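You operate a simulated robot arm through the tools that you are given. There is no shell and no other tool.

You are at the controls of a simulated robot arm. One attempt, no reset.

JOB
Bond the strip that lies in the lane at the bonding card's heat and time.
Fine: power on, wait for ready, clamp, press start once; end with clamp up, heat and power off.

It is judged by the outcome, as a careful person would: the job done as asked, and still so three seconds after it is handed in. It fails if anything else is knocked over, pushed out of place, dropped, spilled or broken.

ROBOT AND FRAMES
A 7-joint arm with a fingered hand, fixed in place. Base frame: the origin is at the foot of the arm, x ahead of it, y to its left, z up. Units: m, degrees, N and s.
Its first joint turns from -166.0 to 166.0 degrees. Payload 4 kg.
Tool frame: the origin (TCP) lies between the finger pads and is the grasp point; the fingertips stand 0.03 m ahead of it; z points along the fingers, y is the line along which they close. The gripper opens to 0.104 m. The gripper's body begins 0.035 m behind the TCP. The gripper is a hand of 4 fingers: y runs from the thumb to the fingers, the wrist lies at [-0.015, -0.113, -0.19] in the tool frame, and closing takes about 1.5 s.
Orientation is told as [roll, pitch, yaw] about the base's x, y, z axes, in that order, counted from this pose: with the fingers straight down and the wrist toward the robot, the tool's x, y and z point along [0, 1, 0], [1, 0, 0] and [0, 0, -1] of the base frame.

CONTROLS
- The arm moves only by the tool servo_tool. Its argument "motion" is a list of rows, each an object of numbers (a shift or turn left out is 0, a gripper value left out holds the last): "rx", "ry", "rz": the turn, a rotation vector about the base's x, y, z in degrees; "tx", "ty", "tz": the shift along the base's x, y, z in m; "fingers": the gripper command, from -1 (shut) to 1 (fully open), values between in proportion. In form: [{"rx": .., "ry": .., "rz": .., "tx": .., "ty": .., "tz": .., "fingers": ..}, ...]. A call has 1 to 20 rows; each row is the pose to reach, as a shift and turn from the pose commanded when the call began. Rows are played at 5 a second. More than 0.05 m and 8.6 degrees between two rows, or a gripper value outside its range, and nothing of the call is played. A pose out of reach is approached as far as the arm can. The call stops where the force on the tool passes 60 N (or 10 N more than at its start, if that is more) or the arm is blocked; 0.2 s more then pass. The fingers move at their own pace (about 0.153 m/s each) and stop on an object; they squeeze with about 33 N. The grip force told is the motor's: it shows also when the fingers shut on nothing. Time passes only in rows, and 0.2 s behind the last, so rows that repeat a pose let the fingers close. It gives the time, the measured TCP pose, the force on the tool (base axes), the opening and the grip force at its end, in the units of the frame above (readings bear some noise), with the torque about the TCP (base axes, N m) and any sound that the robot's microphone picked up.
- Cameras (640 x 400 px; columns grow to the right, rows downward): "scene" is fixed at [0.4003, -0.6491, 1.5911]; the picture's right is [0.95, -0.32, 0.00], its down [-0.16, -0.48, -0.86] and it looks along [0.28, 0.82, -0.50] (base axes); focal length 275 px, centre (320, 200). "wrist" rides on the gripper at [0.061, -0.092, -0.13] in the tool frame; the picture's right is [-0.81, 0.28, -0.52], its down [-0.53, -0.71, 0.46] and it looks along [-0.24, 0.64, 0.72] (tool axes); focal length 275 px, centre (320, 200). There is no depth. A picture from a camera that has moved, and an enlarged one, comes with that camera's place and axes in the base frame and with its lens.
- grab_frame(camera): a new picture of that camera. No time passes.
- preshape(shape): the hand has 4 fingers and takes this shape, open, in about a second: jaw (thumb against the fingers, like two jaws); tri (thumb and two fingers); tip (a fingertip pinch); poke (one finger out to press); point (the index stretched); flat (the hand flat); cup (the hand cupped); fist (a fist). The gripper value then closes the fingers along that shape, each until it touches; the sizes above hold for jaw. It gives what a move gives, with no picture.
- enlarge(camera, box): a new picture of the part [left, top, right, bottom] of that camera's present view, enlarged. No time passes.
- close_job(): hands the job in; it is judged then, once.

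Nothing tells you positions but the pictures and the camera data. Unless the task says otherwise, let go and move clear before handing in.

The tools are called by a JSON object that holds its "name" and its "arguments". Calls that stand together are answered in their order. servo_tool: Moves the arm, as the interface text tells. Its arguments: {"type":"object","properties":{"motion":{"type":"array","items":{"type":"object","properties":{"rx":{"type":"number"},"ry":{"type":"number"},"rz":{"type":"number"},"tx":{"type":"number"},"ty":{"type":"number"},"tz":{"type":"number"},"fingers":{"type":"number"}}}}},"required":["motion"]} The other tools are called the same way: preshape (shape) gives the hand a shape; grab_frame (camera) takes a picture; enlarge (camera, box) takes an enlarged picture of a part of a camera's view; close_job () hands the job in.

At the start:

```text
time: 0.0
ee_pos: [0.5039, 0.0306, 1.4183]
tcp_rot: [0.0, 0.1, 0.1]
contact_force: [0.7, -0.6, 0.5]
ft_torque: [-0.01, 0.02, 0.04]
finger_gap: 0.1038
grasp_force: 0.0
shape: jaw
```

scene: 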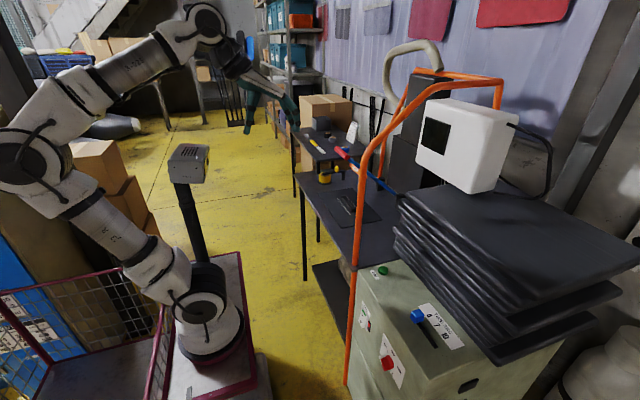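
wrist: 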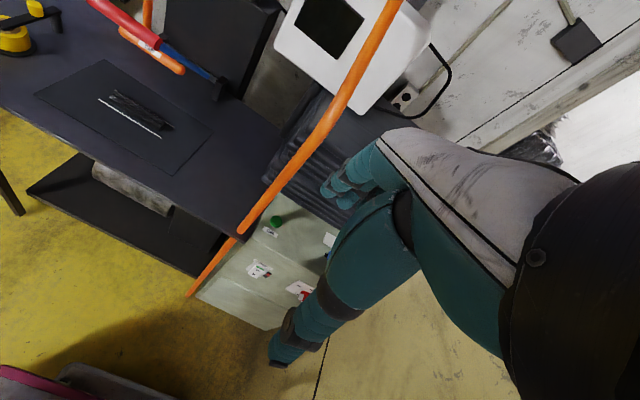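

I see a pale green press machine with stacked dark plates, an orange handle, a display and control panels, with a table behind it. I'll look closer at the machine before moving.

{"name": "enlarge", "arguments": {"camera": "scene", "box": [340, 240, 500, 400]}}

{"name": "enlarge", "arguments": {"camera": "scene", "box": [340, 40, 640, 240]}}

{"name": "enlarge", "arguments": {"camera": "scene", "box": [280, 90, 440, 250]}}

{"name": "enlarge", "arguments": {"camera": "wrist", "box": [180, 180, 360, 340]}}

{"name": "enlarge", "arguments": {"camera": "wrist", "box": [0, 0, 420, 240]}}

```text
2.50 times, centred on (420, 320) of scene
camera zoom: at [0.4003, -0.6491, 1.5911], right [0.95, -0.32, 0.0], down [-0.16, -0.48, -0.86], along [0.28, 0.82, -0.5], focal length 687 px, centre (70, -100)
```

zoom: 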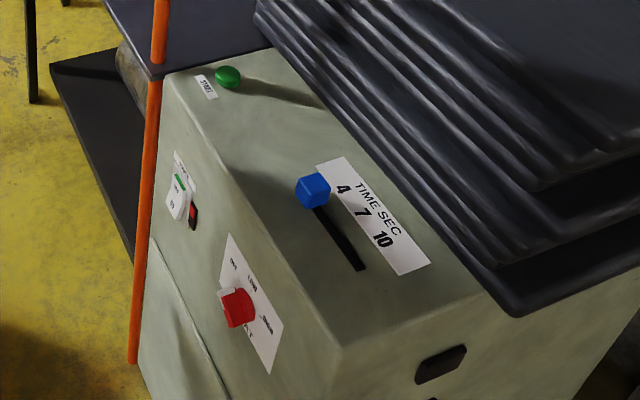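

```text
2.00 times, centred on (490, 140) of scene
camera zoom: at [0.4003, -0.6491, 1.5911], right [0.95, -0.32, 0.0], down [-0.16, -0.48, -0.86], along [0.28, 0.82, -0.5], focal length 550 px, centre (-20, 320)
```

zoom: 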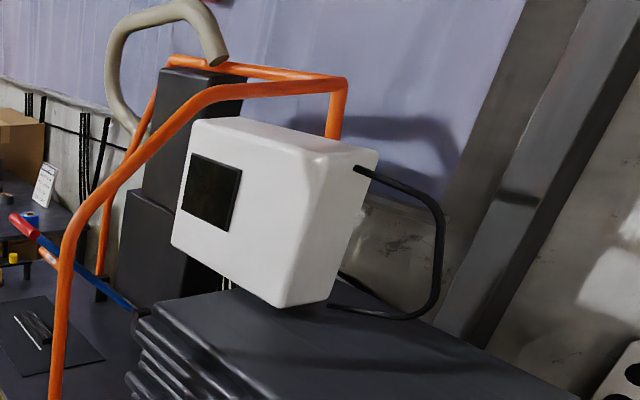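

```text
2.50 times, centred on (360, 170) of scene
camera zoom: at [0.4003, -0.6491, 1.5911], right [0.95, -0.32, 0.0], down [-0.16, -0.48, -0.86], along [0.28, 0.82, -0.5], focal length 687 px, centre (220, 275)
```

zoom: 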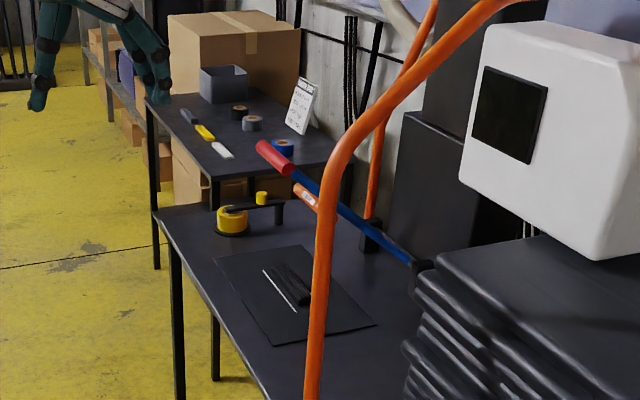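

```text
2.50 times, centred on (270, 260) of wrist
camera zoom: at [0.4113, 0.0921, 1.5486], right [0.28, -0.81, 0.52], down [-0.71, -0.53, -0.46], along [0.64, -0.24, -0.72], focal length 688 px, centre (445, 50)
```

zoom: 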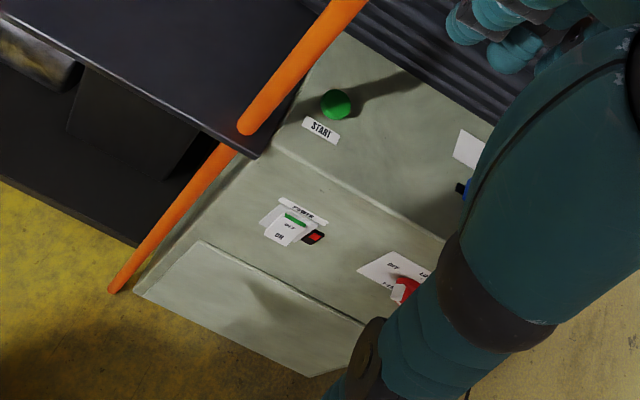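

```text
1.52 times, centred on (210, 120) of wrist
camera zoom: at [0.4113, 0.0921, 1.5486], right [0.28, -0.81, 0.52], down [-0.71, -0.53, -0.46], along [0.64, -0.24, -0.72], focal length 420 px, centre (488, 322)
```

zoom: 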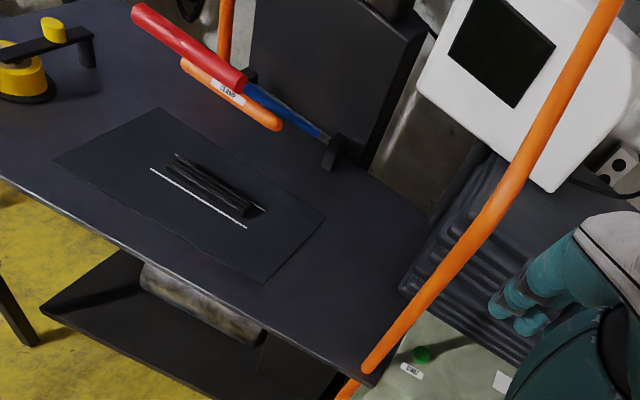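

The strip is in a lane on the table, near a red/blue clamp lever; the card is standing on the far table. Zoom in on each.

{"name": "enlarge", "arguments": {"camera": "scene", "box": [336, 116, 368, 148]}}

{"name": "enlarge", "arguments": {"camera": "scene", "box": [320, 160, 400, 230]}}

{"name": "enlarge", "arguments": {"camera": "scene", "box": [350, 300, 420, 390]}}

{"name": "enlarge", "arguments": {"camera": "wrist", "box": [80, 0, 240, 100]}}

{"name": "enlarge", "arguments": {"camera": "scene", "box": [400, 100, 480, 160]}}

```text
12.50 times, centred on (352, 132) of scene
camera zoom: at [0.4003, -0.6491, 1.5911], right [0.95, -0.32, 0.0], down [-0.16, -0.48, -0.86], along [0.28, 0.82, -0.5], focal length 3436 px, centre (-80, 1050)
```

zoom: 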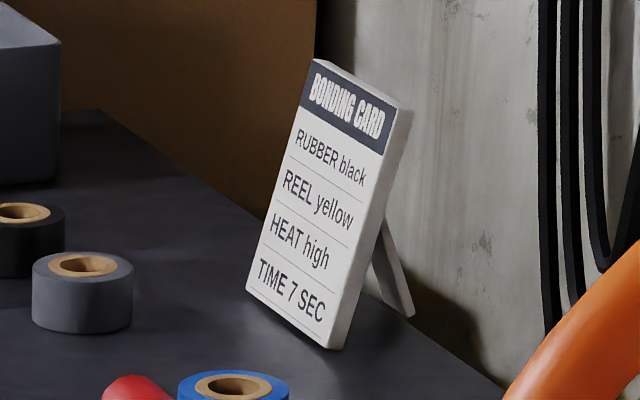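

```text
5.71 times, centred on (360, 195) of scene
camera zoom: at [0.4003, -0.6491, 1.5911], right [0.95, -0.32, 0.0], down [-0.16, -0.48, -0.86], along [0.28, 0.82, -0.5], focal length 1571 px, centre (91, 229)
```

zoom: 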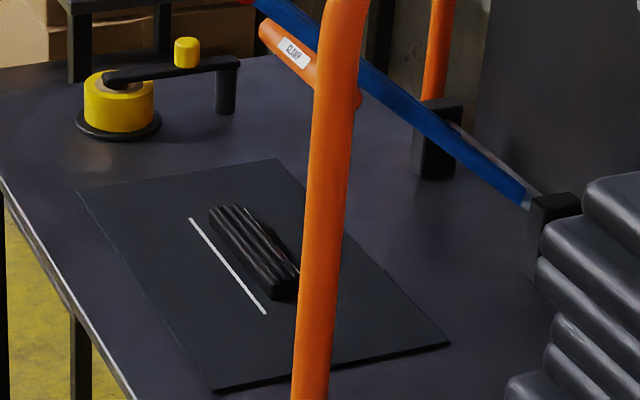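

```text
4.44 times, centred on (385, 345) of scene
camera zoom: at [0.4003, -0.6491, 1.5911], right [0.95, -0.32, 0.0], down [-0.16, -0.48, -0.86], along [0.28, 0.82, -0.5], focal length 1222 px, centre (31, -444)
```

zoom: 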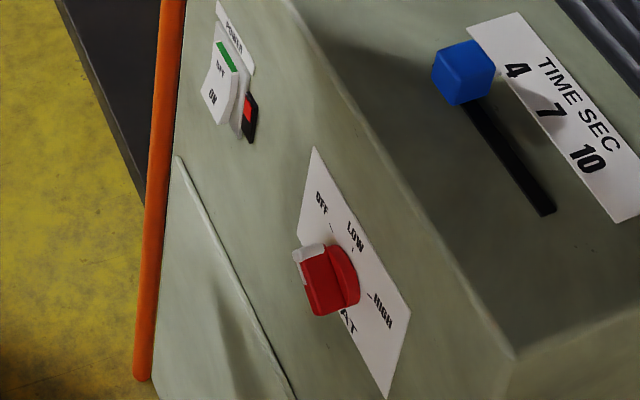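

```text
4.00 times, centred on (160, 50) of wrist
camera zoom: at [0.4113, 0.0921, 1.5486], right [0.28, -0.81, 0.52], down [-0.71, -0.53, -0.46], along [0.64, -0.24, -0.72], focal length 1101 px, centre (960, 800)
```

zoom: 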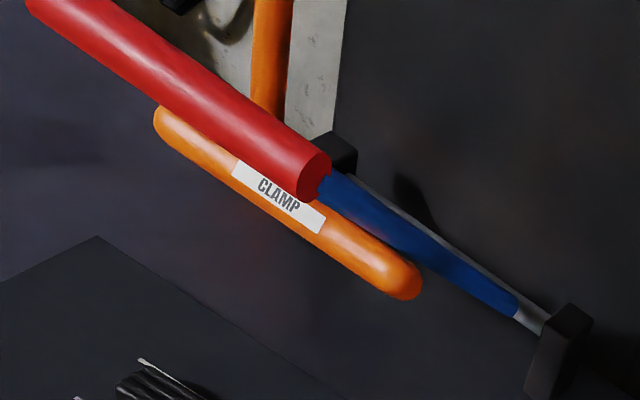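

```text
6.67 times, centred on (440, 130) of scene
camera zoom: at [0.4003, -0.6491, 1.5911], right [0.95, -0.32, 0.0], down [-0.16, -0.48, -0.86], along [0.28, 0.82, -0.5], focal length 1832 px, centre (-480, 667)
```

zoom: 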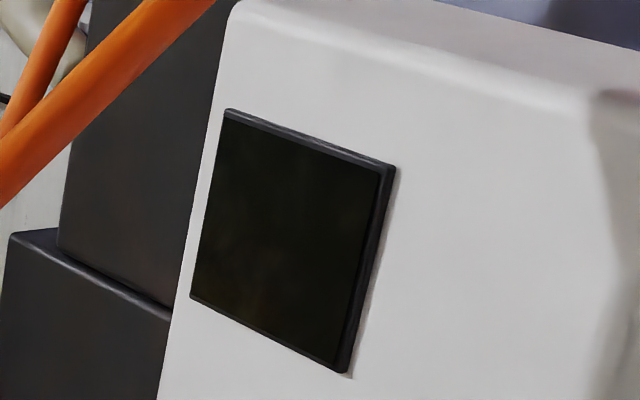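

The card says HEAT high, TIME 7 SEC. The panel has a POWER rocker and a HEAT knob on the front face, a TIME slider (now at 4) and the START button on top. The clamp lever (red grip) is at about (0.87, 0.43, 1.15). I'll bring the wrist camera nearer for a better look at the front panel.

{"name": "servo_tool", "arguments": {"motion": [{"rz": -6, "tz": -0.04, "ty": 0.01}, {"rz": -12, "tz": -0.08, "ty": 0.02}, {"rz": -18, "tz": -0.12, "ty": 0.03}, {"rz": -24, "tz": -0.16, "ty": 0.04}, {"rz": -30, "tz": -0.2, "ty": 0.05}, {"rz": -36, "tz": -0.24, "ty": 0.06}]}}

{"name": "grab_frame", "arguments": {"camera": "wrist"}}

{"name": "grab_frame", "arguments": {"camera": "scene"}}

```text
time: 1.4
ee_pos: [0.5055, 0.0927, 1.179]
tcp_rot: [0.0, 0.0, -36.1]
contact_force: [-0.8, -0.2, 0.5]
ft_torque: [0.0, 0.03, -0.02]
finger_gap: 0.1036
grasp_force: 0.0
shape: jaw
```

```text
taken
camera wrist: at [0.4675, 0.1964, 1.3082], right [-0.26, -0.82, 0.52], down [-0.89, -0.01, -0.46], along [0.38, -0.58, -0.72], focal length 275 px, centre (320, 200)
```

wrist: 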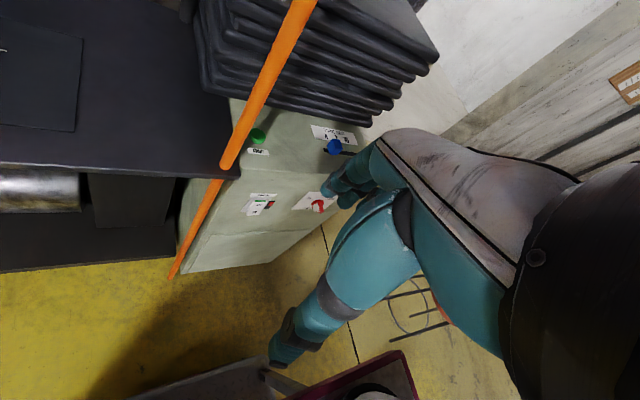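

```text
taken
```

scene: 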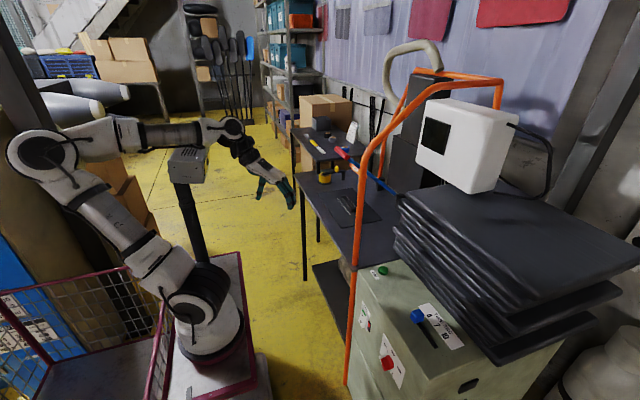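

The panel is visible in the wrist view now. I'll enlarge the controls.

{"name": "enlarge", "arguments": {"camera": "wrist", "box": [230, 180, 350, 220]}}

{"name": "enlarge", "arguments": {"camera": "wrist", "box": [240, 115, 370, 170]}}

{"name": "enlarge", "arguments": {"camera": "scene", "box": [370, 330, 420, 390]}}

{"name": "enlarge", "arguments": {"camera": "scene", "box": [350, 295, 390, 335]}}

{"name": "enlarge", "arguments": {"camera": "scene", "box": [400, 290, 470, 350]}}

```text
5.33 times, centred on (290, 200) of wrist
camera zoom: at [0.4675, 0.1964, 1.3082], right [-0.26, -0.82, 0.52], down [-0.89, -0.01, -0.46], along [0.38, -0.58, -0.72], focal length 1468 px, centre (480, 200)
```

zoom: 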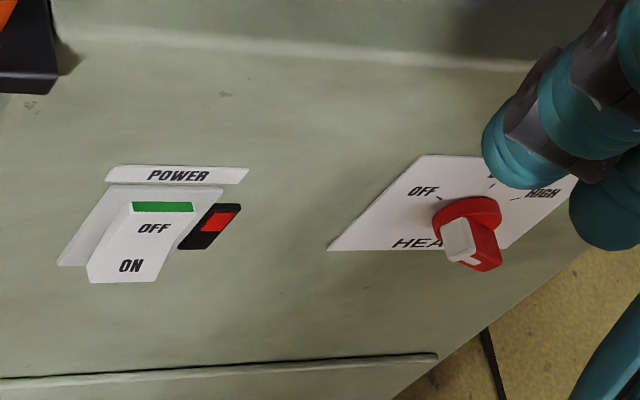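

```text
4.92 times, centred on (305, 142) of wrist
camera zoom: at [0.4675, 0.1964, 1.3082], right [-0.26, -0.82, 0.52], down [-0.89, -0.01, -0.46], along [0.38, -0.58, -0.72], focal length 1355 px, centre (394, 483)
```

zoom: 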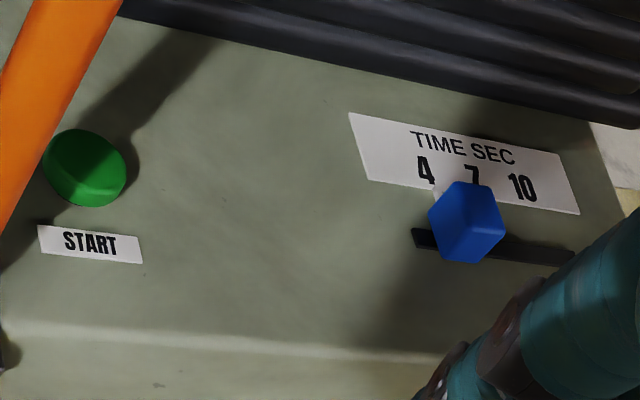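

```text
6.67 times, centred on (395, 360) of scene
camera zoom: at [0.4003, -0.6491, 1.5911], right [0.95, -0.32, 0.0], down [-0.16, -0.48, -0.86], along [0.28, 0.82, -0.5], focal length 1832 px, centre (-180, -867)
```

zoom: 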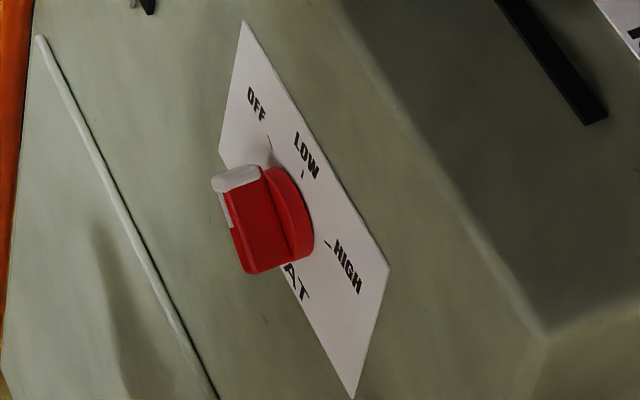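

```text
10.00 times, centred on (370, 315) of scene
camera zoom: at [0.4003, -0.6491, 1.5911], right [0.95, -0.32, 0.0], down [-0.16, -0.48, -0.86], along [0.28, 0.82, -0.5], focal length 2748 px, centre (-180, -950)
```

zoom: 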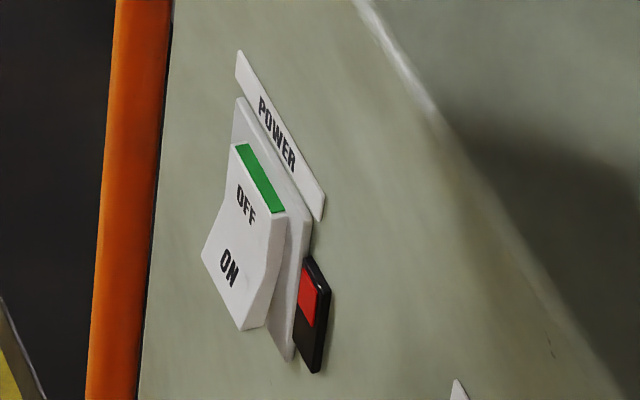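

```text
6.67 times, centred on (435, 320) of scene
camera zoom: at [0.4003, -0.6491, 1.5911], right [0.95, -0.32, 0.0], down [-0.16, -0.48, -0.86], along [0.28, 0.82, -0.5], focal length 1832 px, centre (-447, -600)
```

zoom: 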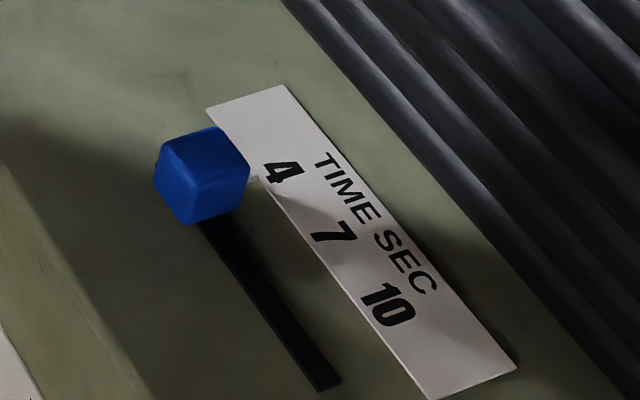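

Power is off, the HEAT knob's white pointer is at OFF on the left, and the slider sits at 4. Now I'll look at the clamp lever from another angle.

{"name": "servo_tool", "arguments": {"motion": [{"rz": 7, "tz": 0.03, "ty": 0.04}, {"rz": 14, "tz": 0.06, "ty": 0.08}, {"rz": 21, "tz": 0.08, "ty": 0.12}, {"rz": 28, "tz": 0.1, "ty": 0.16}, {"rz": 36, "tz": 0.12, "ty": 0.2}, {"rz": 36, "tz": 0.12, "ty": 0.24}, {"rz": 36, "tz": 0.12, "ty": 0.27}]}}

{"name": "grab_frame", "arguments": {"camera": "wrist"}}

{"name": "grab_frame", "arguments": {"camera": "scene"}}

```text
time: 3.0
ee_pos: [0.5036, 0.3626, 1.3005]
tcp_rot: [0.0, 0.0, -0.1]
contact_force: [0.3, -0.3, -0.3]
ft_torque: [0.04, 0.0, 0.0]
finger_gap: 0.1037
grasp_force: 0.1
shape: jaw
```

```text
taken
camera wrist: at [0.411, 0.4241, 1.4317], right [0.28, -0.81, 0.52], down [-0.71, -0.53, -0.46], along [0.64, -0.24, -0.72], focal length 275 px, centre (320, 200)
```

wrist: 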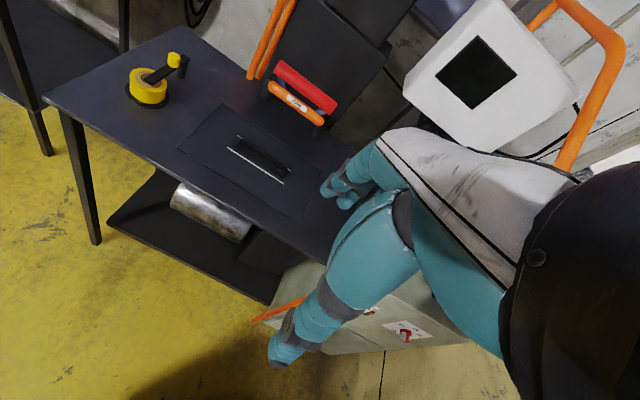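

```text
taken
```

scene: 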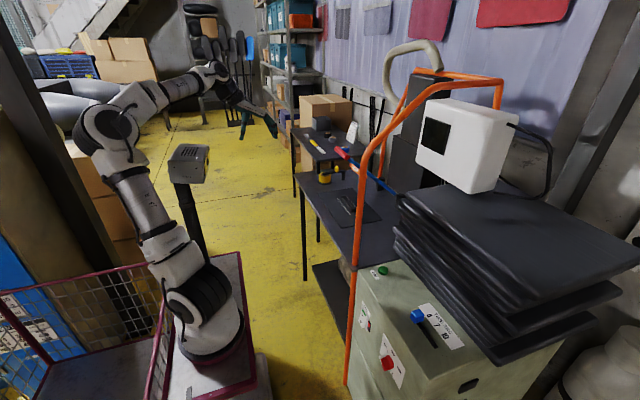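

{"name": "enlarge", "arguments": {"camera": "wrist", "box": [220, 30, 380, 130]}}

{"name": "enlarge", "arguments": {"camera": "wrist", "box": [170, 90, 340, 210]}}

{"name": "enlarge", "arguments": {"camera": "scene", "box": [325, 135, 405, 205]}}

```text
4.00 times, centred on (300, 80) of wrist
camera zoom: at [0.411, 0.4241, 1.4317], right [0.28, -0.81, 0.52], down [-0.71, -0.53, -0.46], along [0.64, -0.24, -0.72], focal length 1101 px, centre (400, 680)
```

zoom: 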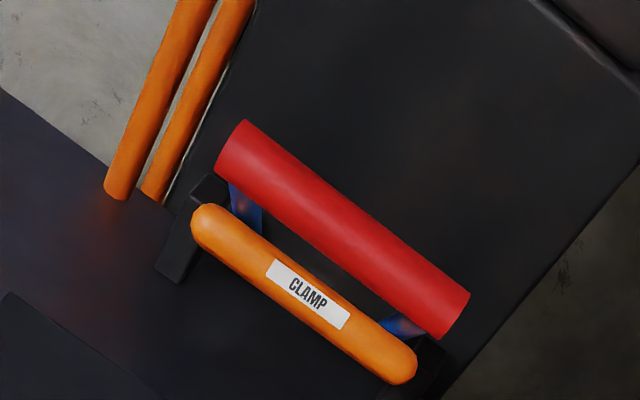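

```text
3.33 times, centred on (255, 150) of wrist
camera zoom: at [0.411, 0.4241, 1.4317], right [0.28, -0.81, 0.52], down [-0.71, -0.53, -0.46], along [0.64, -0.24, -0.72], focal length 918 px, centre (537, 367)
```

zoom: 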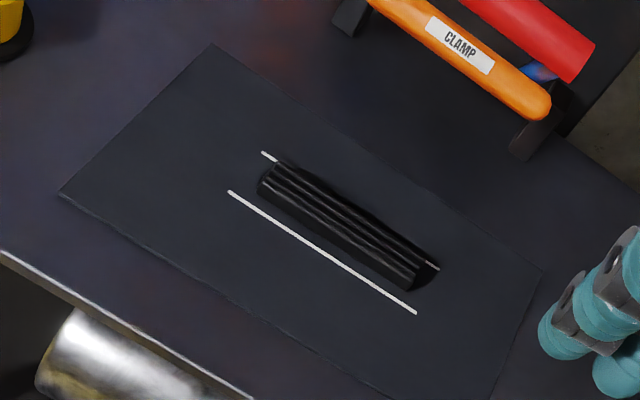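

```text
5.71 times, centred on (365, 170) of scene
camera zoom: at [0.4003, -0.6491, 1.5911], right [0.95, -0.32, 0.0], down [-0.16, -0.48, -0.86], along [0.28, 0.82, -0.5], focal length 1571 px, centre (63, 371)
```

zoom: 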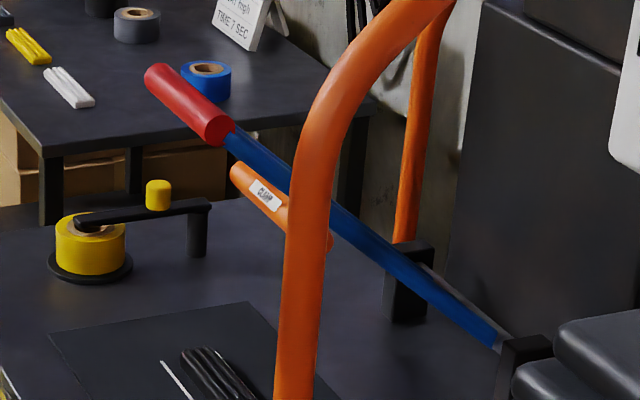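

The clamp is a hinged frame (pivots at x≈1.15, z≈0.92) with a red grip bar and an orange press bar that comes down on the strip. Now I'll make the poke shape in free space and see where the fingertip lies.

{"name": "preshape", "arguments": {"shape": "poke"}}

{"name": "grab_frame", "arguments": {"camera": "wrist"}}

{"name": "enlarge", "arguments": {"camera": "scene", "box": [220, 80, 320, 150]}}

```text
time: 3.9
ee_pos: [0.5027, 0.362, 1.3006]
tcp_rot: [0.0, 0.0, -0.1]
contact_force: [0.5, 0.0, -0.3]
ft_torque: [0.01, -0.02, 0.03]
finger_gap: 0.0
grasp_force: 0.1
shape: poke
```

```text
taken
camera wrist: at [0.4106, 0.4242, 1.4315], right [0.28, -0.81, 0.52], down [-0.71, -0.53, -0.46], along [0.64, -0.24, -0.72], focal length 275 px, centre (320, 200)
```

wrist: 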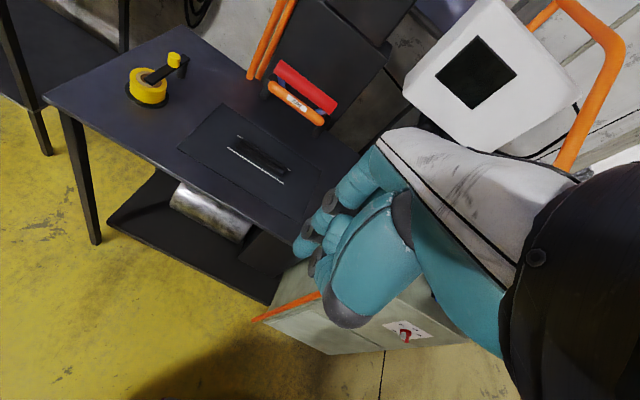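

```text
5.71 times, centred on (270, 115) of scene
camera zoom: at [0.4003, -0.6491, 1.5911], right [0.95, -0.32, 0.0], down [-0.16, -0.48, -0.86], along [0.28, 0.82, -0.5], focal length 1571 px, centre (606, 686)
```

zoom: 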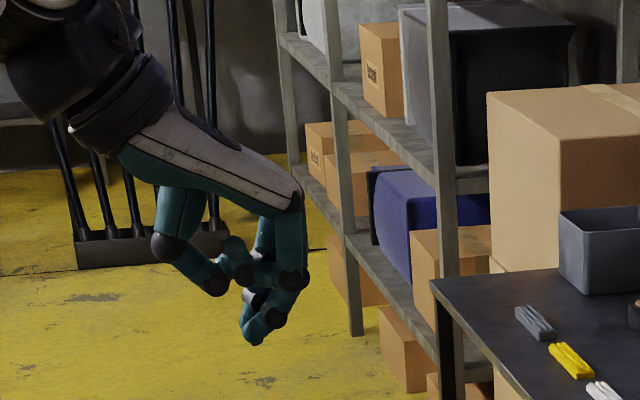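

The poke fingertip sits about 3 cm ahead of the TCP as stated. Next I'll move in front of the panel at the POWER rocker and pitch the hand forward.

{"name": "servo_tool", "arguments": {"motion": [{"ry": -4, "ty": -0.044, "tz": -0.018}, {"ry": -8, "ty": -0.088, "tz": -0.036}, {"ry": -12, "ty": -0.132, "tz": -0.054}, {"ry": -16, "ty": -0.176, "tz": -0.072}, {"ry": -20, "ty": -0.22, "tz": -0.09}, {"ry": -25, "ty": -0.264, "tz": -0.108}, {"ry": -30, "ty": -0.308, "tz": -0.126}, {"ry": -35, "ty": -0.352, "tz": -0.144}, {"ry": -40, "ty": -0.396, "tz": -0.162}, {"ry": -45, "ty": -0.44, "tz": -0.18}, {"ry": -45, "ty": -0.44, "tz": -0.22}, {"ry": -45, "ty": -0.44, "tz": -0.26}, {"ry": -45, "ty": -0.44, "tz": -0.3}, {"ry": -45, "ty": -0.44, "tz": -0.34}]}}

{"name": "grab_frame", "arguments": {"camera": "wrist"}}

{"name": "grab_frame", "arguments": {"camera": "scene"}}

```text
time: 7.1
ee_pos: [0.529, -0.0525, 1.3969]
tcp_rot: [98.7, -35.5, -93.1]
contact_force: [-0.2, 1.4, 0.5]
ft_torque: [0.04, 0.03, -0.05]
finger_gap: 0.0001
grasp_force: 0.1
shape: poke
out of reach, approached as far as the arm can: row 7, 8, 9, 10, 11, 12, 13, 14
stopped in row 14: the arm was blocked; the commanded pose is now the measured one
```

```text
taken
camera wrist: at [0.3955, 0.0539, 1.3755], right [-0.43, -0.71, -0.56], down [0.55, 0.29, -0.79], along [0.72, -0.64, 0.27], focal length 275 px, centre (320, 200)
```

wrist: 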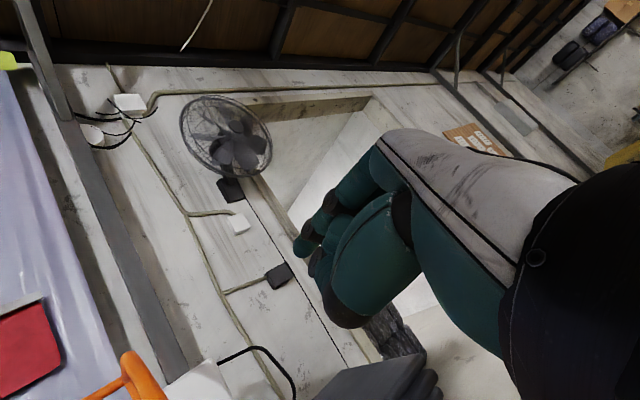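

```text
taken
```

scene: 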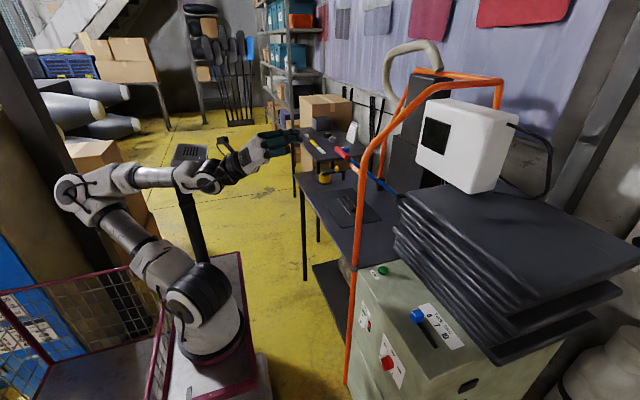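

The pitch at that close-in position was out of reach, so the hand ended up rolled; nothing was touched. I'll unroll it while extending forward in free space.

{"name": "servo_tool", "arguments": {"motion": [{"rx": -7.7, "tx": 0.02, "ty": -0.005}, {"rx": -15.4, "tx": 0.04, "ty": -0.01}, {"rx": -23.1, "tx": 0.06, "ty": -0.015}, {"rx": -30.8, "tx": 0.08, "ty": -0.02}, {"rx": -38.5, "tx": 0.1, "ty": -0.025}, {"rx": -46.2, "tx": 0.12, "ty": -0.03}, {"rx": -54.4, "tx": 0.13, "ty": -0.03}, {"rx": -54.4, "tx": 0.13, "ty": -0.03}]}}

{"name": "grab_frame", "arguments": {"camera": "scene"}}

```text
time: 8.9
ee_pos: [0.6585, -0.0804, 1.3954]
tcp_rot: [-170.4, -87.3, 177.3]
contact_force: [0.0, 0.0, -0.3]
ft_torque: [0.02, 0.05, 0.0]
finger_gap: 0.0
grasp_force: 0.1
shape: poke
out of reach, approached as far as the arm can: row 1, 2, 3, 4, 5, 6
```

```text
taken
```

scene: 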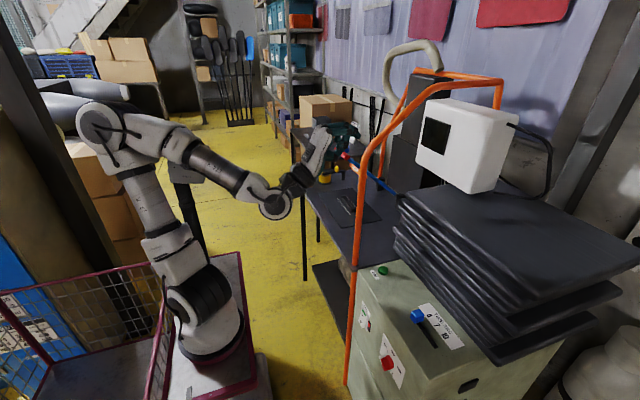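

The hand is now upright and pointing forward. I'll pitch it back to a 30° forward tilt while lowering in front of the machine, staying at x≈0.66 where it's clear.

{"name": "servo_tool", "arguments": {"motion": [{"rx": -0.46, "ry": 7.74, "rz": -0.78, "tz": -0.03}, {"rx": -0.93, "ry": 15.5, "rz": -1.55, "tz": -0.06}, {"rx": -1.39, "ry": 23.2, "rz": -2.33, "tz": -0.09}, {"rx": -1.85, "ry": 31.0, "rz": -3.1, "tz": -0.12}, {"rx": -2.3, "ry": 38.7, "rz": -3.9, "tz": -0.15}, {"rx": -2.8, "ry": 46.4, "rz": -4.65, "tz": -0.18}, {"rx": -3.2, "ry": 54.2, "rz": -5.4, "tz": -0.21}, {"rx": -3.7, "ry": 61.9, "rz": -6.2, "tz": -0.24}, {"rx": -3.7, "ry": 61.9, "rz": -6.2, "tz": -0.24}]}}

{"name": "grab_frame", "arguments": {"camera": "wrist"}}

{"name": "grab_frame", "arguments": {"camera": "scene"}}

```text
time: 10.9
ee_pos: [0.6679, -0.0783, 1.166]
tcp_rot: [-0.3, -30.6, 0.4]
contact_force: [-0.5, -0.4, -0.8]
ft_torque: [0.01, 0.04, 0.02]
finger_gap: 0.0
grasp_force: 0.1
shape: poke
out of reach, approached as far as the arm can: row 1, 2, 3, 4, 5, 6, 7, 8, 9
```

```text
taken
camera wrist: at [0.5212, -0.0169, 1.2324], right [-0.02, -0.81, 0.59], down [-0.38, -0.54, -0.75], along [0.92, -0.24, -0.3], focal length 275 px, centre (320, 200)
```

wrist: 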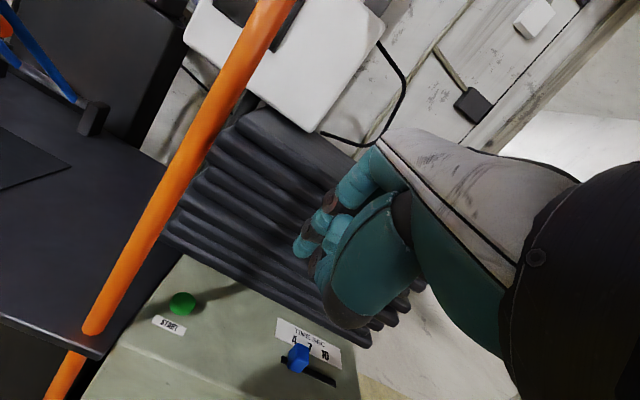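

```text
taken
```

scene: 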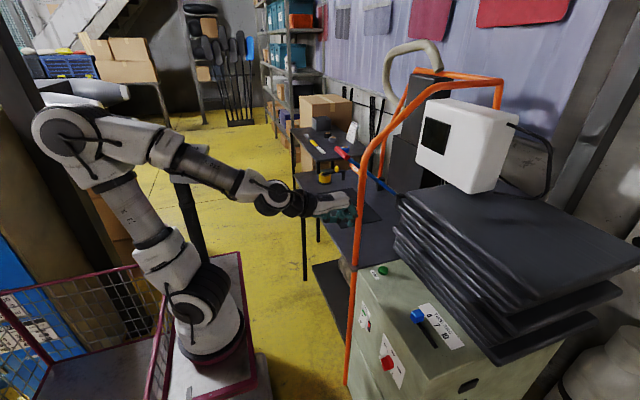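

Hand is upright in front of the machine at z≈1.17 (x is near its minimum there). I'll extend slightly to x≈0.70 and descend toward the POWER rocker height.

{"name": "servo_tool", "arguments": {"motion": [{"tx": 0.02, "tz": -0.02}, {"tx": 0.03, "tz": -0.06}, {"tx": 0.035, "tz": -0.1}, {"tx": 0.035, "tz": -0.14}, {"tx": 0.035, "tz": -0.18}, {"tx": 0.035, "tz": -0.22}]}}

{"name": "grab_frame", "arguments": {"camera": "wrist"}}

{"name": "grab_frame", "arguments": {"camera": "scene"}}

```text
time: 12.3
ee_pos: [0.7723, -0.0785, 0.9467]
tcp_rot: [-0.4, -30.6, 0.5]
contact_force: [-0.8, -0.5, 0.3]
ft_torque: [0.02, 0.0, -0.02]
finger_gap: 0.0
grasp_force: 0.1
shape: poke
out of reach, approached as far as the arm can: row 2, 3, 4, 5, 6
```

```text
taken
camera wrist: at [0.627, -0.0181, 1.0113], right [-0.02, -0.81, 0.59], down [-0.38, -0.54, -0.75], along [0.92, -0.24, -0.29], focal length 275 px, centre (320, 200)
```

wrist: 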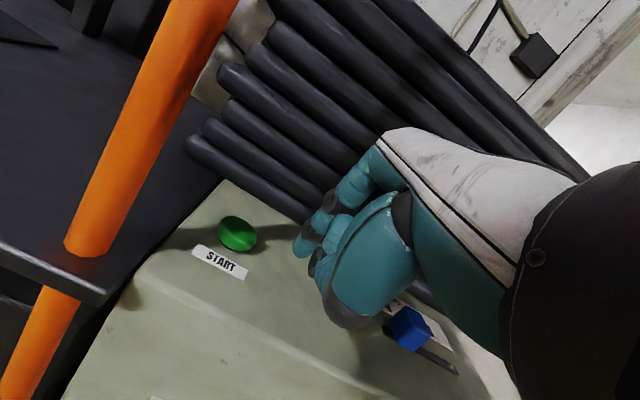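

```text
taken
```

scene: 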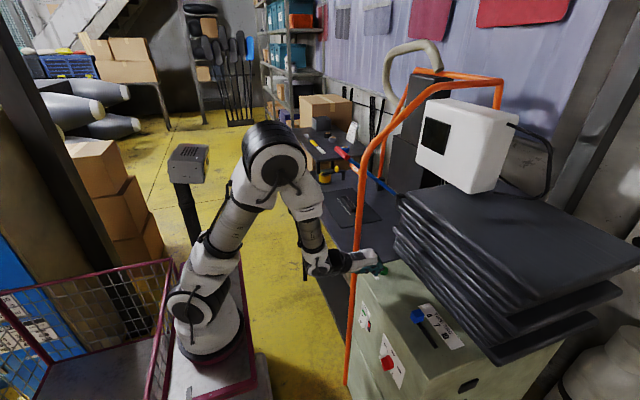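

The panel front is hard to reach at this tilt, but the top of the machine is easy. I'll do the TIME slider first: block at about (0.8465, -0.238, 0.88), to be pushed 3.3 cm toward -y to "7". Moving the fingertip above its +y side.

{"name": "servo_tool", "arguments": {"motion": [{"tz": 0.03}, {"tx": 0.01, "ty": -0.04, "tz": 0.04}, {"tx": 0.03, "ty": -0.08, "tz": 0.04}, {"tx": 0.06, "ty": -0.112, "tz": 0.04}, {"tx": 0.06, "ty": -0.112, "tz": 0.02}, {"tx": 0.06, "ty": -0.112, "tz": 0.0}]}}

{"name": "grab_frame", "arguments": {"camera": "wrist"}}

{"name": "enlarge", "arguments": {"camera": "scene", "box": [370, 230, 490, 330]}}

```text
time: 13.7
ee_pos: [0.8286, -0.1937, 0.9502]
tcp_rot: [-0.2, -30.8, 0.4]
contact_force: [-0.5, 0.2, -0.4]
ft_torque: [0.01, 0.01, 0.0]
finger_gap: 0.0
grasp_force: 0.0
shape: poke
```

```text
taken
camera wrist: at [0.6833, -0.1317, 1.0146], right [-0.02, -0.81, 0.59], down [-0.38, -0.54, -0.75], along [0.92, -0.24, -0.29], focal length 275 px, centre (320, 200)
```

wrist: 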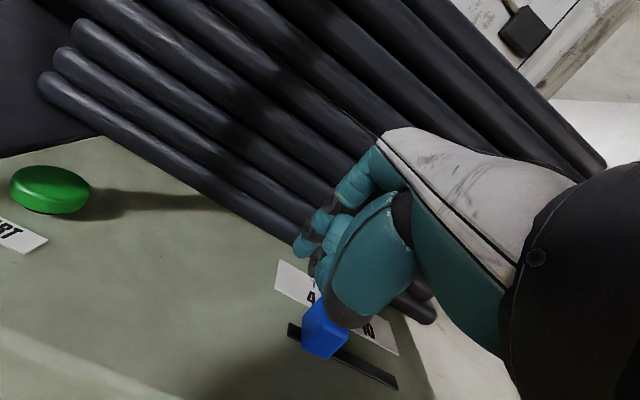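

```text
4.00 times, centred on (430, 280) of scene
camera zoom: at [0.4003, -0.6491, 1.5911], right [0.95, -0.32, 0.0], down [-0.16, -0.48, -0.86], along [0.28, 0.82, -0.5], focal length 1099 px, centre (-120, -120)
```

zoom: 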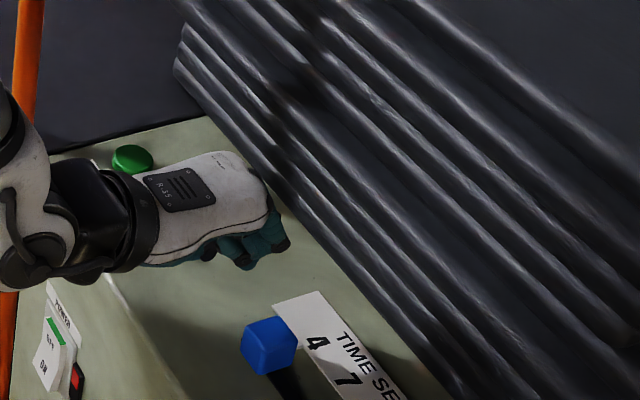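

Fingertip is where I expected, about 4.5 cm above the slider level and on the +y side of the blue block. Lowering it beside the block.

{"name": "servo_tool", "arguments": {"motion": [{"tz": -0.015}, {"tz": -0.03}, {"tz": -0.043}, {"tz": -0.043}]}}

{"name": "grab_frame", "arguments": {"camera": "wrist"}}

{"name": "enlarge", "arguments": {"camera": "scene", "box": [390, 260, 470, 330]}}

```text
time: 14.7
ee_pos: [0.8289, -0.1929, 0.9073]
tcp_rot: [-0.3, -30.6, 0.4]
contact_force: [-0.6, -0.4, -1.0]
ft_torque: [-0.01, 0.04, -0.04]
finger_gap: 0.0001
grasp_force: 0.1
shape: poke
```

```text
taken
camera wrist: at [0.683, -0.131, 0.9724], right [-0.02, -0.81, 0.59], down [-0.38, -0.54, -0.75], along [0.92, -0.24, -0.29], focal length 275 px, centre (320, 200)
```

wrist: 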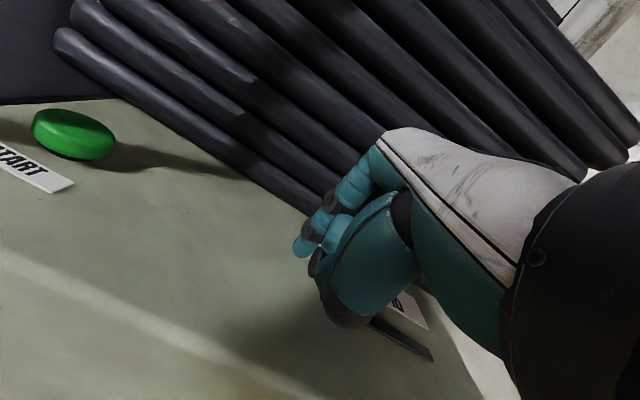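

```text
5.71 times, centred on (430, 295) of scene
camera zoom: at [0.4003, -0.6491, 1.5911], right [0.95, -0.32, 0.0], down [-0.16, -0.48, -0.86], along [0.28, 0.82, -0.5], focal length 1571 px, centre (-309, -343)
```

zoom: 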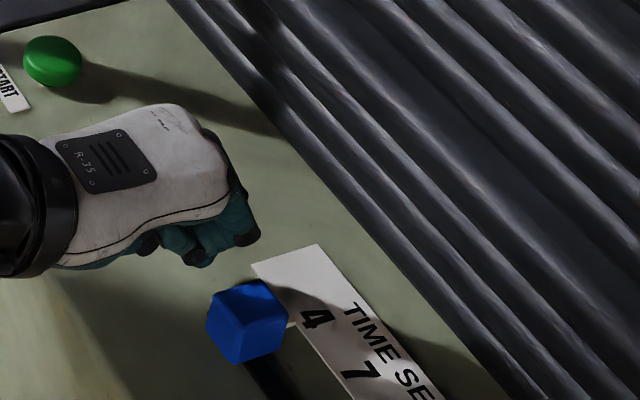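

Fingertip is beside the block with a ~2 cm gap. Pushing toward -y in small steps, then checking.

{"name": "servo_tool", "arguments": {"motion": [{"ty": -0.01}, {"ty": -0.02}, {"ty": -0.028}, {"ty": -0.035}, {"ty": -0.04}, {"ty": -0.04}]}}

{"name": "enlarge", "arguments": {"camera": "scene", "box": [390, 270, 470, 340]}}

```text
time: 16.1
ee_pos: [0.829, -0.233, 0.9081]
tcp_rot: [-0.3, -30.6, 0.4]
contact_force: [0.2, 0.3, -0.1]
ft_torque: [0.0, 0.02, 0.02]
finger_gap: 0.0
grasp_force: 0.0
shape: poke
```

```text
5.71 times, centred on (430, 305) of scene
camera zoom: at [0.4003, -0.6491, 1.5911], right [0.95, -0.32, 0.0], down [-0.16, -0.48, -0.86], along [0.28, 0.82, -0.5], focal length 1571 px, centre (-309, -400)
```

zoom: 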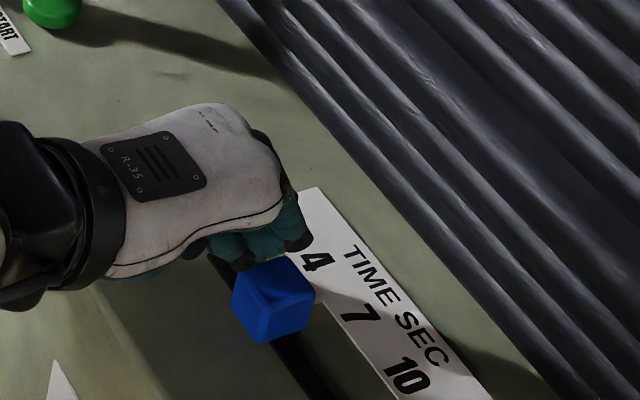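

The block has moved about 2.2 cm; about 1.1 cm more will align it with "7".

{"name": "servo_tool", "arguments": {"motion": [{"ty": -0.006}, {"ty": -0.0115}, {"ty": -0.0115}]}}

{"name": "enlarge", "arguments": {"camera": "scene", "box": [390, 270, 470, 340]}}

```text
time: 16.9
ee_pos: [0.8296, -0.2433, 0.9093]
tcp_rot: [-0.2, -30.7, 0.4]
contact_force: [0.3, -0.2, 0.6]
ft_torque: [0.01, -0.03, 0.0]
finger_gap: 0.0
grasp_force: 0.0
shape: poke
```

```text
5.71 times, centred on (430, 305) of scene
camera zoom: at [0.4003, -0.6491, 1.5911], right [0.95, -0.32, 0.0], down [-0.16, -0.48, -0.86], along [0.28, 0.82, -0.5], focal length 1571 px, centre (-309, -400)
```

zoom: 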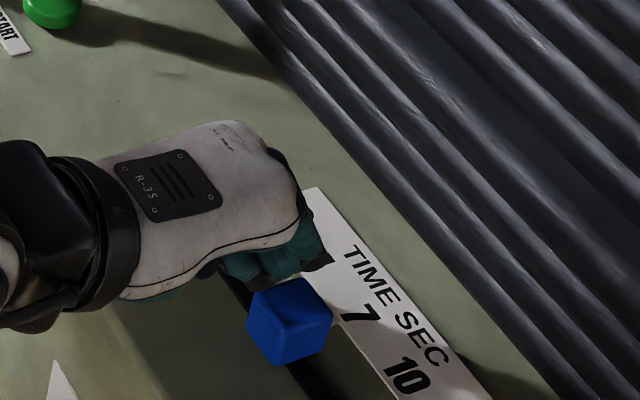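

The slider now lines up with 7 (y≈-0.272). I'll back off and raise, then go in front of the machine at its right end, where I can pitch the hand to point at the panel.

{"name": "servo_tool", "arguments": {"motion": [{"ty": 0.02}, {"ty": 0.02, "tz": 0.04}, {"ty": 0.02, "tz": 0.08}, {"tx": -0.03, "ty": -0.01, "tz": 0.1}, {"tx": -0.06, "ty": -0.05, "tz": 0.1}, {"tx": -0.09, "ty": -0.09, "tz": 0.1}, {"tx": -0.12, "ty": -0.12, "tz": 0.1}, {"tx": -0.12, "ty": -0.14, "tz": 0.1}]}}

{"name": "grab_frame", "arguments": {"camera": "wrist"}}

{"name": "grab_frame", "arguments": {"camera": "scene"}}

{"name": "enlarge", "arguments": {"camera": "scene", "box": [390, 280, 470, 350]}}

```text
time: 18.7
ee_pos: [0.7087, -0.3851, 1.0086]
tcp_rot: [-0.3, -30.7, 0.4]
contact_force: [1.0, 0.8, -0.8]
ft_torque: [0.01, 0.01, 0.0]
finger_gap: 0.0
grasp_force: 0.2
shape: poke
```

```text
taken
camera wrist: at [0.5632, -0.3239, 1.0743], right [-0.02, -0.81, 0.59], down [-0.38, -0.54, -0.75], along [0.92, -0.24, -0.29], focal length 275 px, centre (320, 200)
```

wrist: 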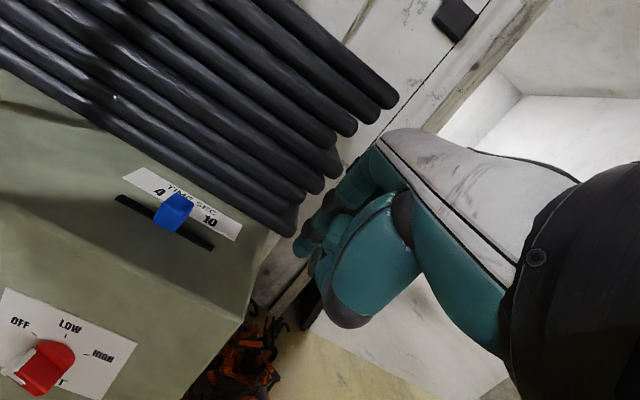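

```text
taken
```

scene: 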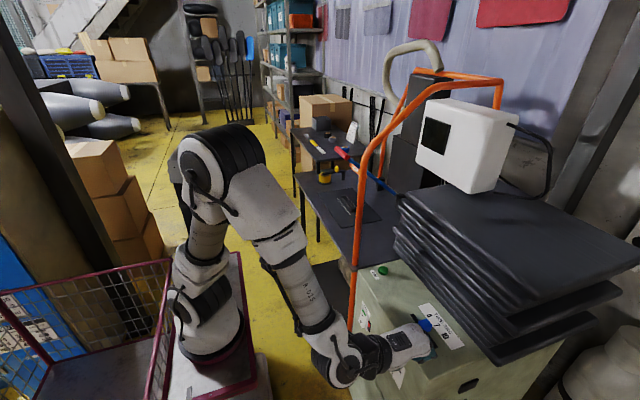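

```text
5.71 times, centred on (430, 315) of scene
camera zoom: at [0.4003, -0.6491, 1.5911], right [0.95, -0.32, 0.0], down [-0.16, -0.48, -0.86], along [0.28, 0.82, -0.5], focal length 1571 px, centre (-309, -457)
```

zoom: 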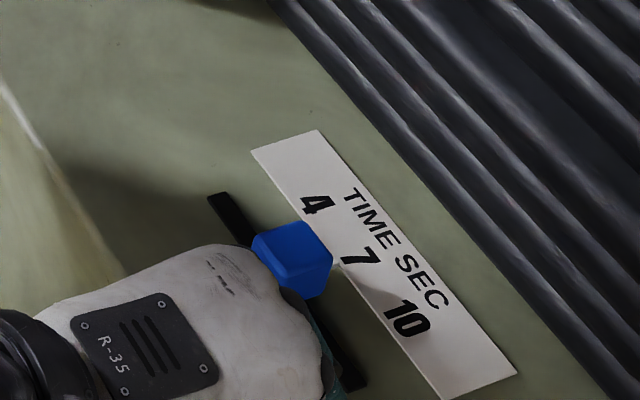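

Slider is at 7. From here I get a nice view of the HEAT knob and of the clear space in front; enlarging.

{"name": "enlarge", "arguments": {"camera": "wrist", "box": [0, 280, 150, 400]}}

{"name": "enlarge", "arguments": {"camera": "wrist", "box": [100, 150, 260, 270]}}

{"name": "enlarge", "arguments": {"camera": "wrist", "box": [180, 230, 400, 400]}}

```text
3.33 times, centred on (75, 340) of wrist
camera zoom: at [0.5632, -0.3239, 1.0743], right [-0.02, -0.81, 0.59], down [-0.38, -0.54, -0.75], along [0.92, -0.24, -0.29], focal length 918 px, centre (1137, -267)
```

zoom: 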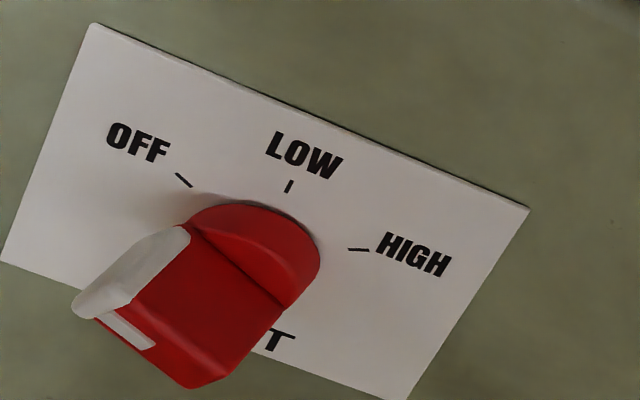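

```text
3.33 times, centred on (180, 210) of wrist
camera zoom: at [0.5632, -0.3239, 1.0743], right [-0.02, -0.81, 0.59], down [-0.38, -0.54, -0.75], along [0.92, -0.24, -0.29], focal length 918 px, centre (787, 167)
```

zoom: 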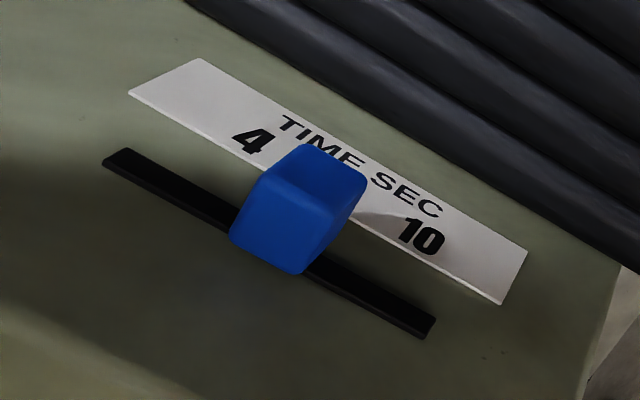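

```text
2.35 times, centred on (290, 315) of wrist
camera zoom: at [0.5632, -0.3239, 1.0743], right [-0.02, -0.81, 0.59], down [-0.38, -0.54, -0.75], along [0.92, -0.24, -0.29], focal length 648 px, centre (391, -71)
```

zoom: 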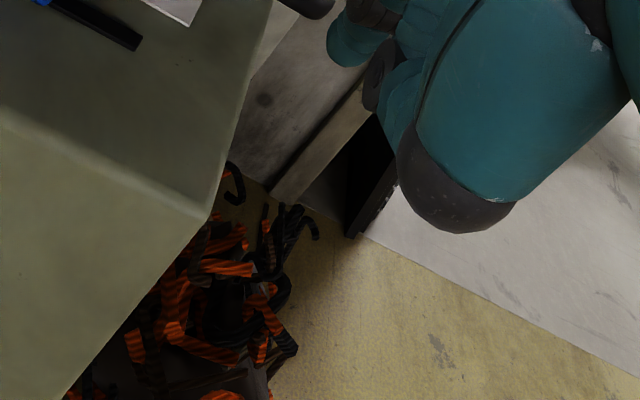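

Knob geometry is clear: centre about (y -0.2525, z 0.708), positions at -60°/0°/+60°, pointer now at OFF. I'll now pitch the hand to point straight forward here, in the clear space at the machine's right front.

{"name": "servo_tool", "arguments": {"motion": [{"ry": -7.4}, {"ry": -14.8}, {"ry": -22.2}, {"ry": -29.6}, {"ry": -37}, {"ry": -44.4}, {"ry": -51.8}, {"ry": -59.3}, {"ry": -59.3}]}}

{"name": "grab_frame", "arguments": {"camera": "wrist"}}

{"name": "grab_frame", "arguments": {"camera": "scene"}}

```text
time: 20.7
ee_pos: [0.7105, -0.3828, 1.0078]
tcp_rot: [-94.1, -89.7, 93.9]
contact_force: [-0.6, -0.1, -0.3]
ft_torque: [0.03, 0.0, 0.02]
finger_gap: 0.0002
grasp_force: 0.1
shape: poke
```

```text
taken
camera wrist: at [0.5795, -0.322, 0.916], right [-0.52, -0.81, 0.28], down [0.45, -0.54, -0.71], along [0.72, -0.24, 0.65], focal length 275 px, centre (320, 200)
```

wrist: 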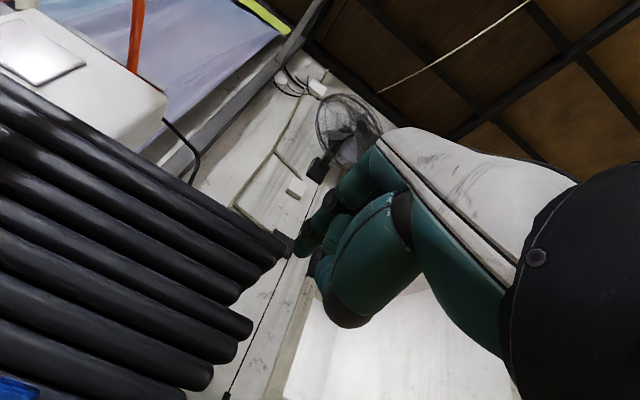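

```text
taken
```

scene: 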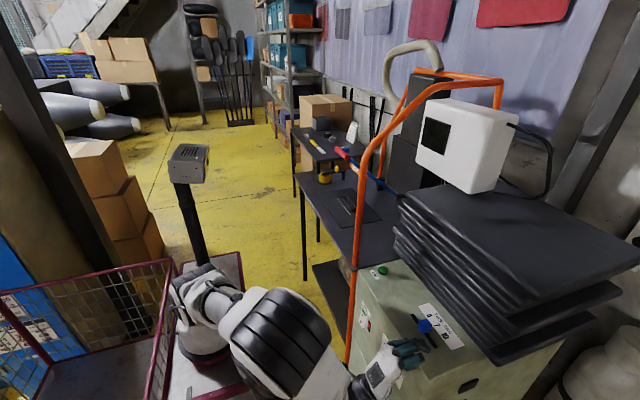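

Pointing forward works here. Now I'll descend in front of the panel at the right end, keeping the fingertip at x≈0.71, clear of the knob.

{"name": "servo_tool", "arguments": {"motion": [{"tx": -0.02, "tz": -0.02}, {"tx": -0.03, "tz": -0.06}, {"tx": -0.03, "tz": -0.1}, {"tx": -0.03, "tz": -0.14}, {"tx": -0.03, "tz": -0.18}, {"tx": -0.03, "tz": -0.22}, {"tx": -0.03, "tz": -0.26}, {"tx": -0.03, "tz": -0.3}]}}

{"name": "grab_frame", "arguments": {"camera": "wrist"}}

{"name": "grab_frame", "arguments": {"camera": "scene"}}

```text
time: 22.5
ee_pos: [0.6791, -0.3856, 0.706]
tcp_rot: [-81.1, -89.7, 81.0]
contact_force: [0.0, -1.2, 0.0]
ft_torque: [0.02, 0.01, 0.0]
finger_gap: 0.0
grasp_force: 0.0
shape: poke
```

```text
taken
camera wrist: at [0.5474, -0.3241, 0.6133], right [-0.52, -0.81, 0.28], down [0.45, -0.54, -0.71], along [0.72, -0.24, 0.65], focal length 275 px, centre (320, 200)
```

wrist: 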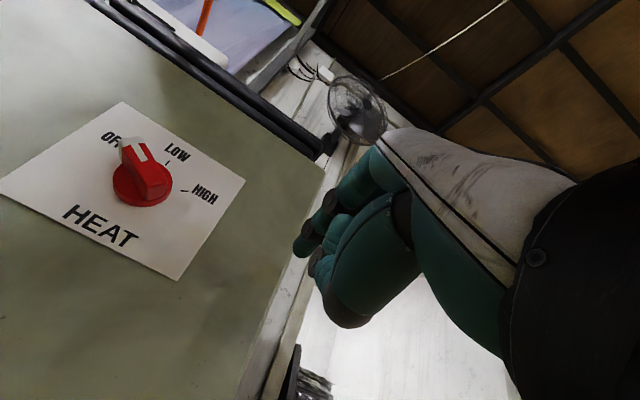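

```text
taken
```

scene: 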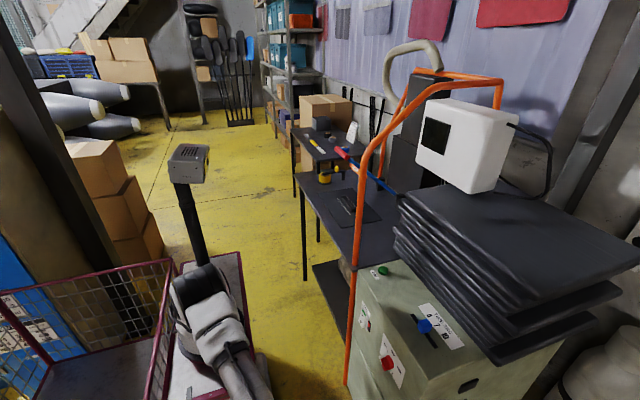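

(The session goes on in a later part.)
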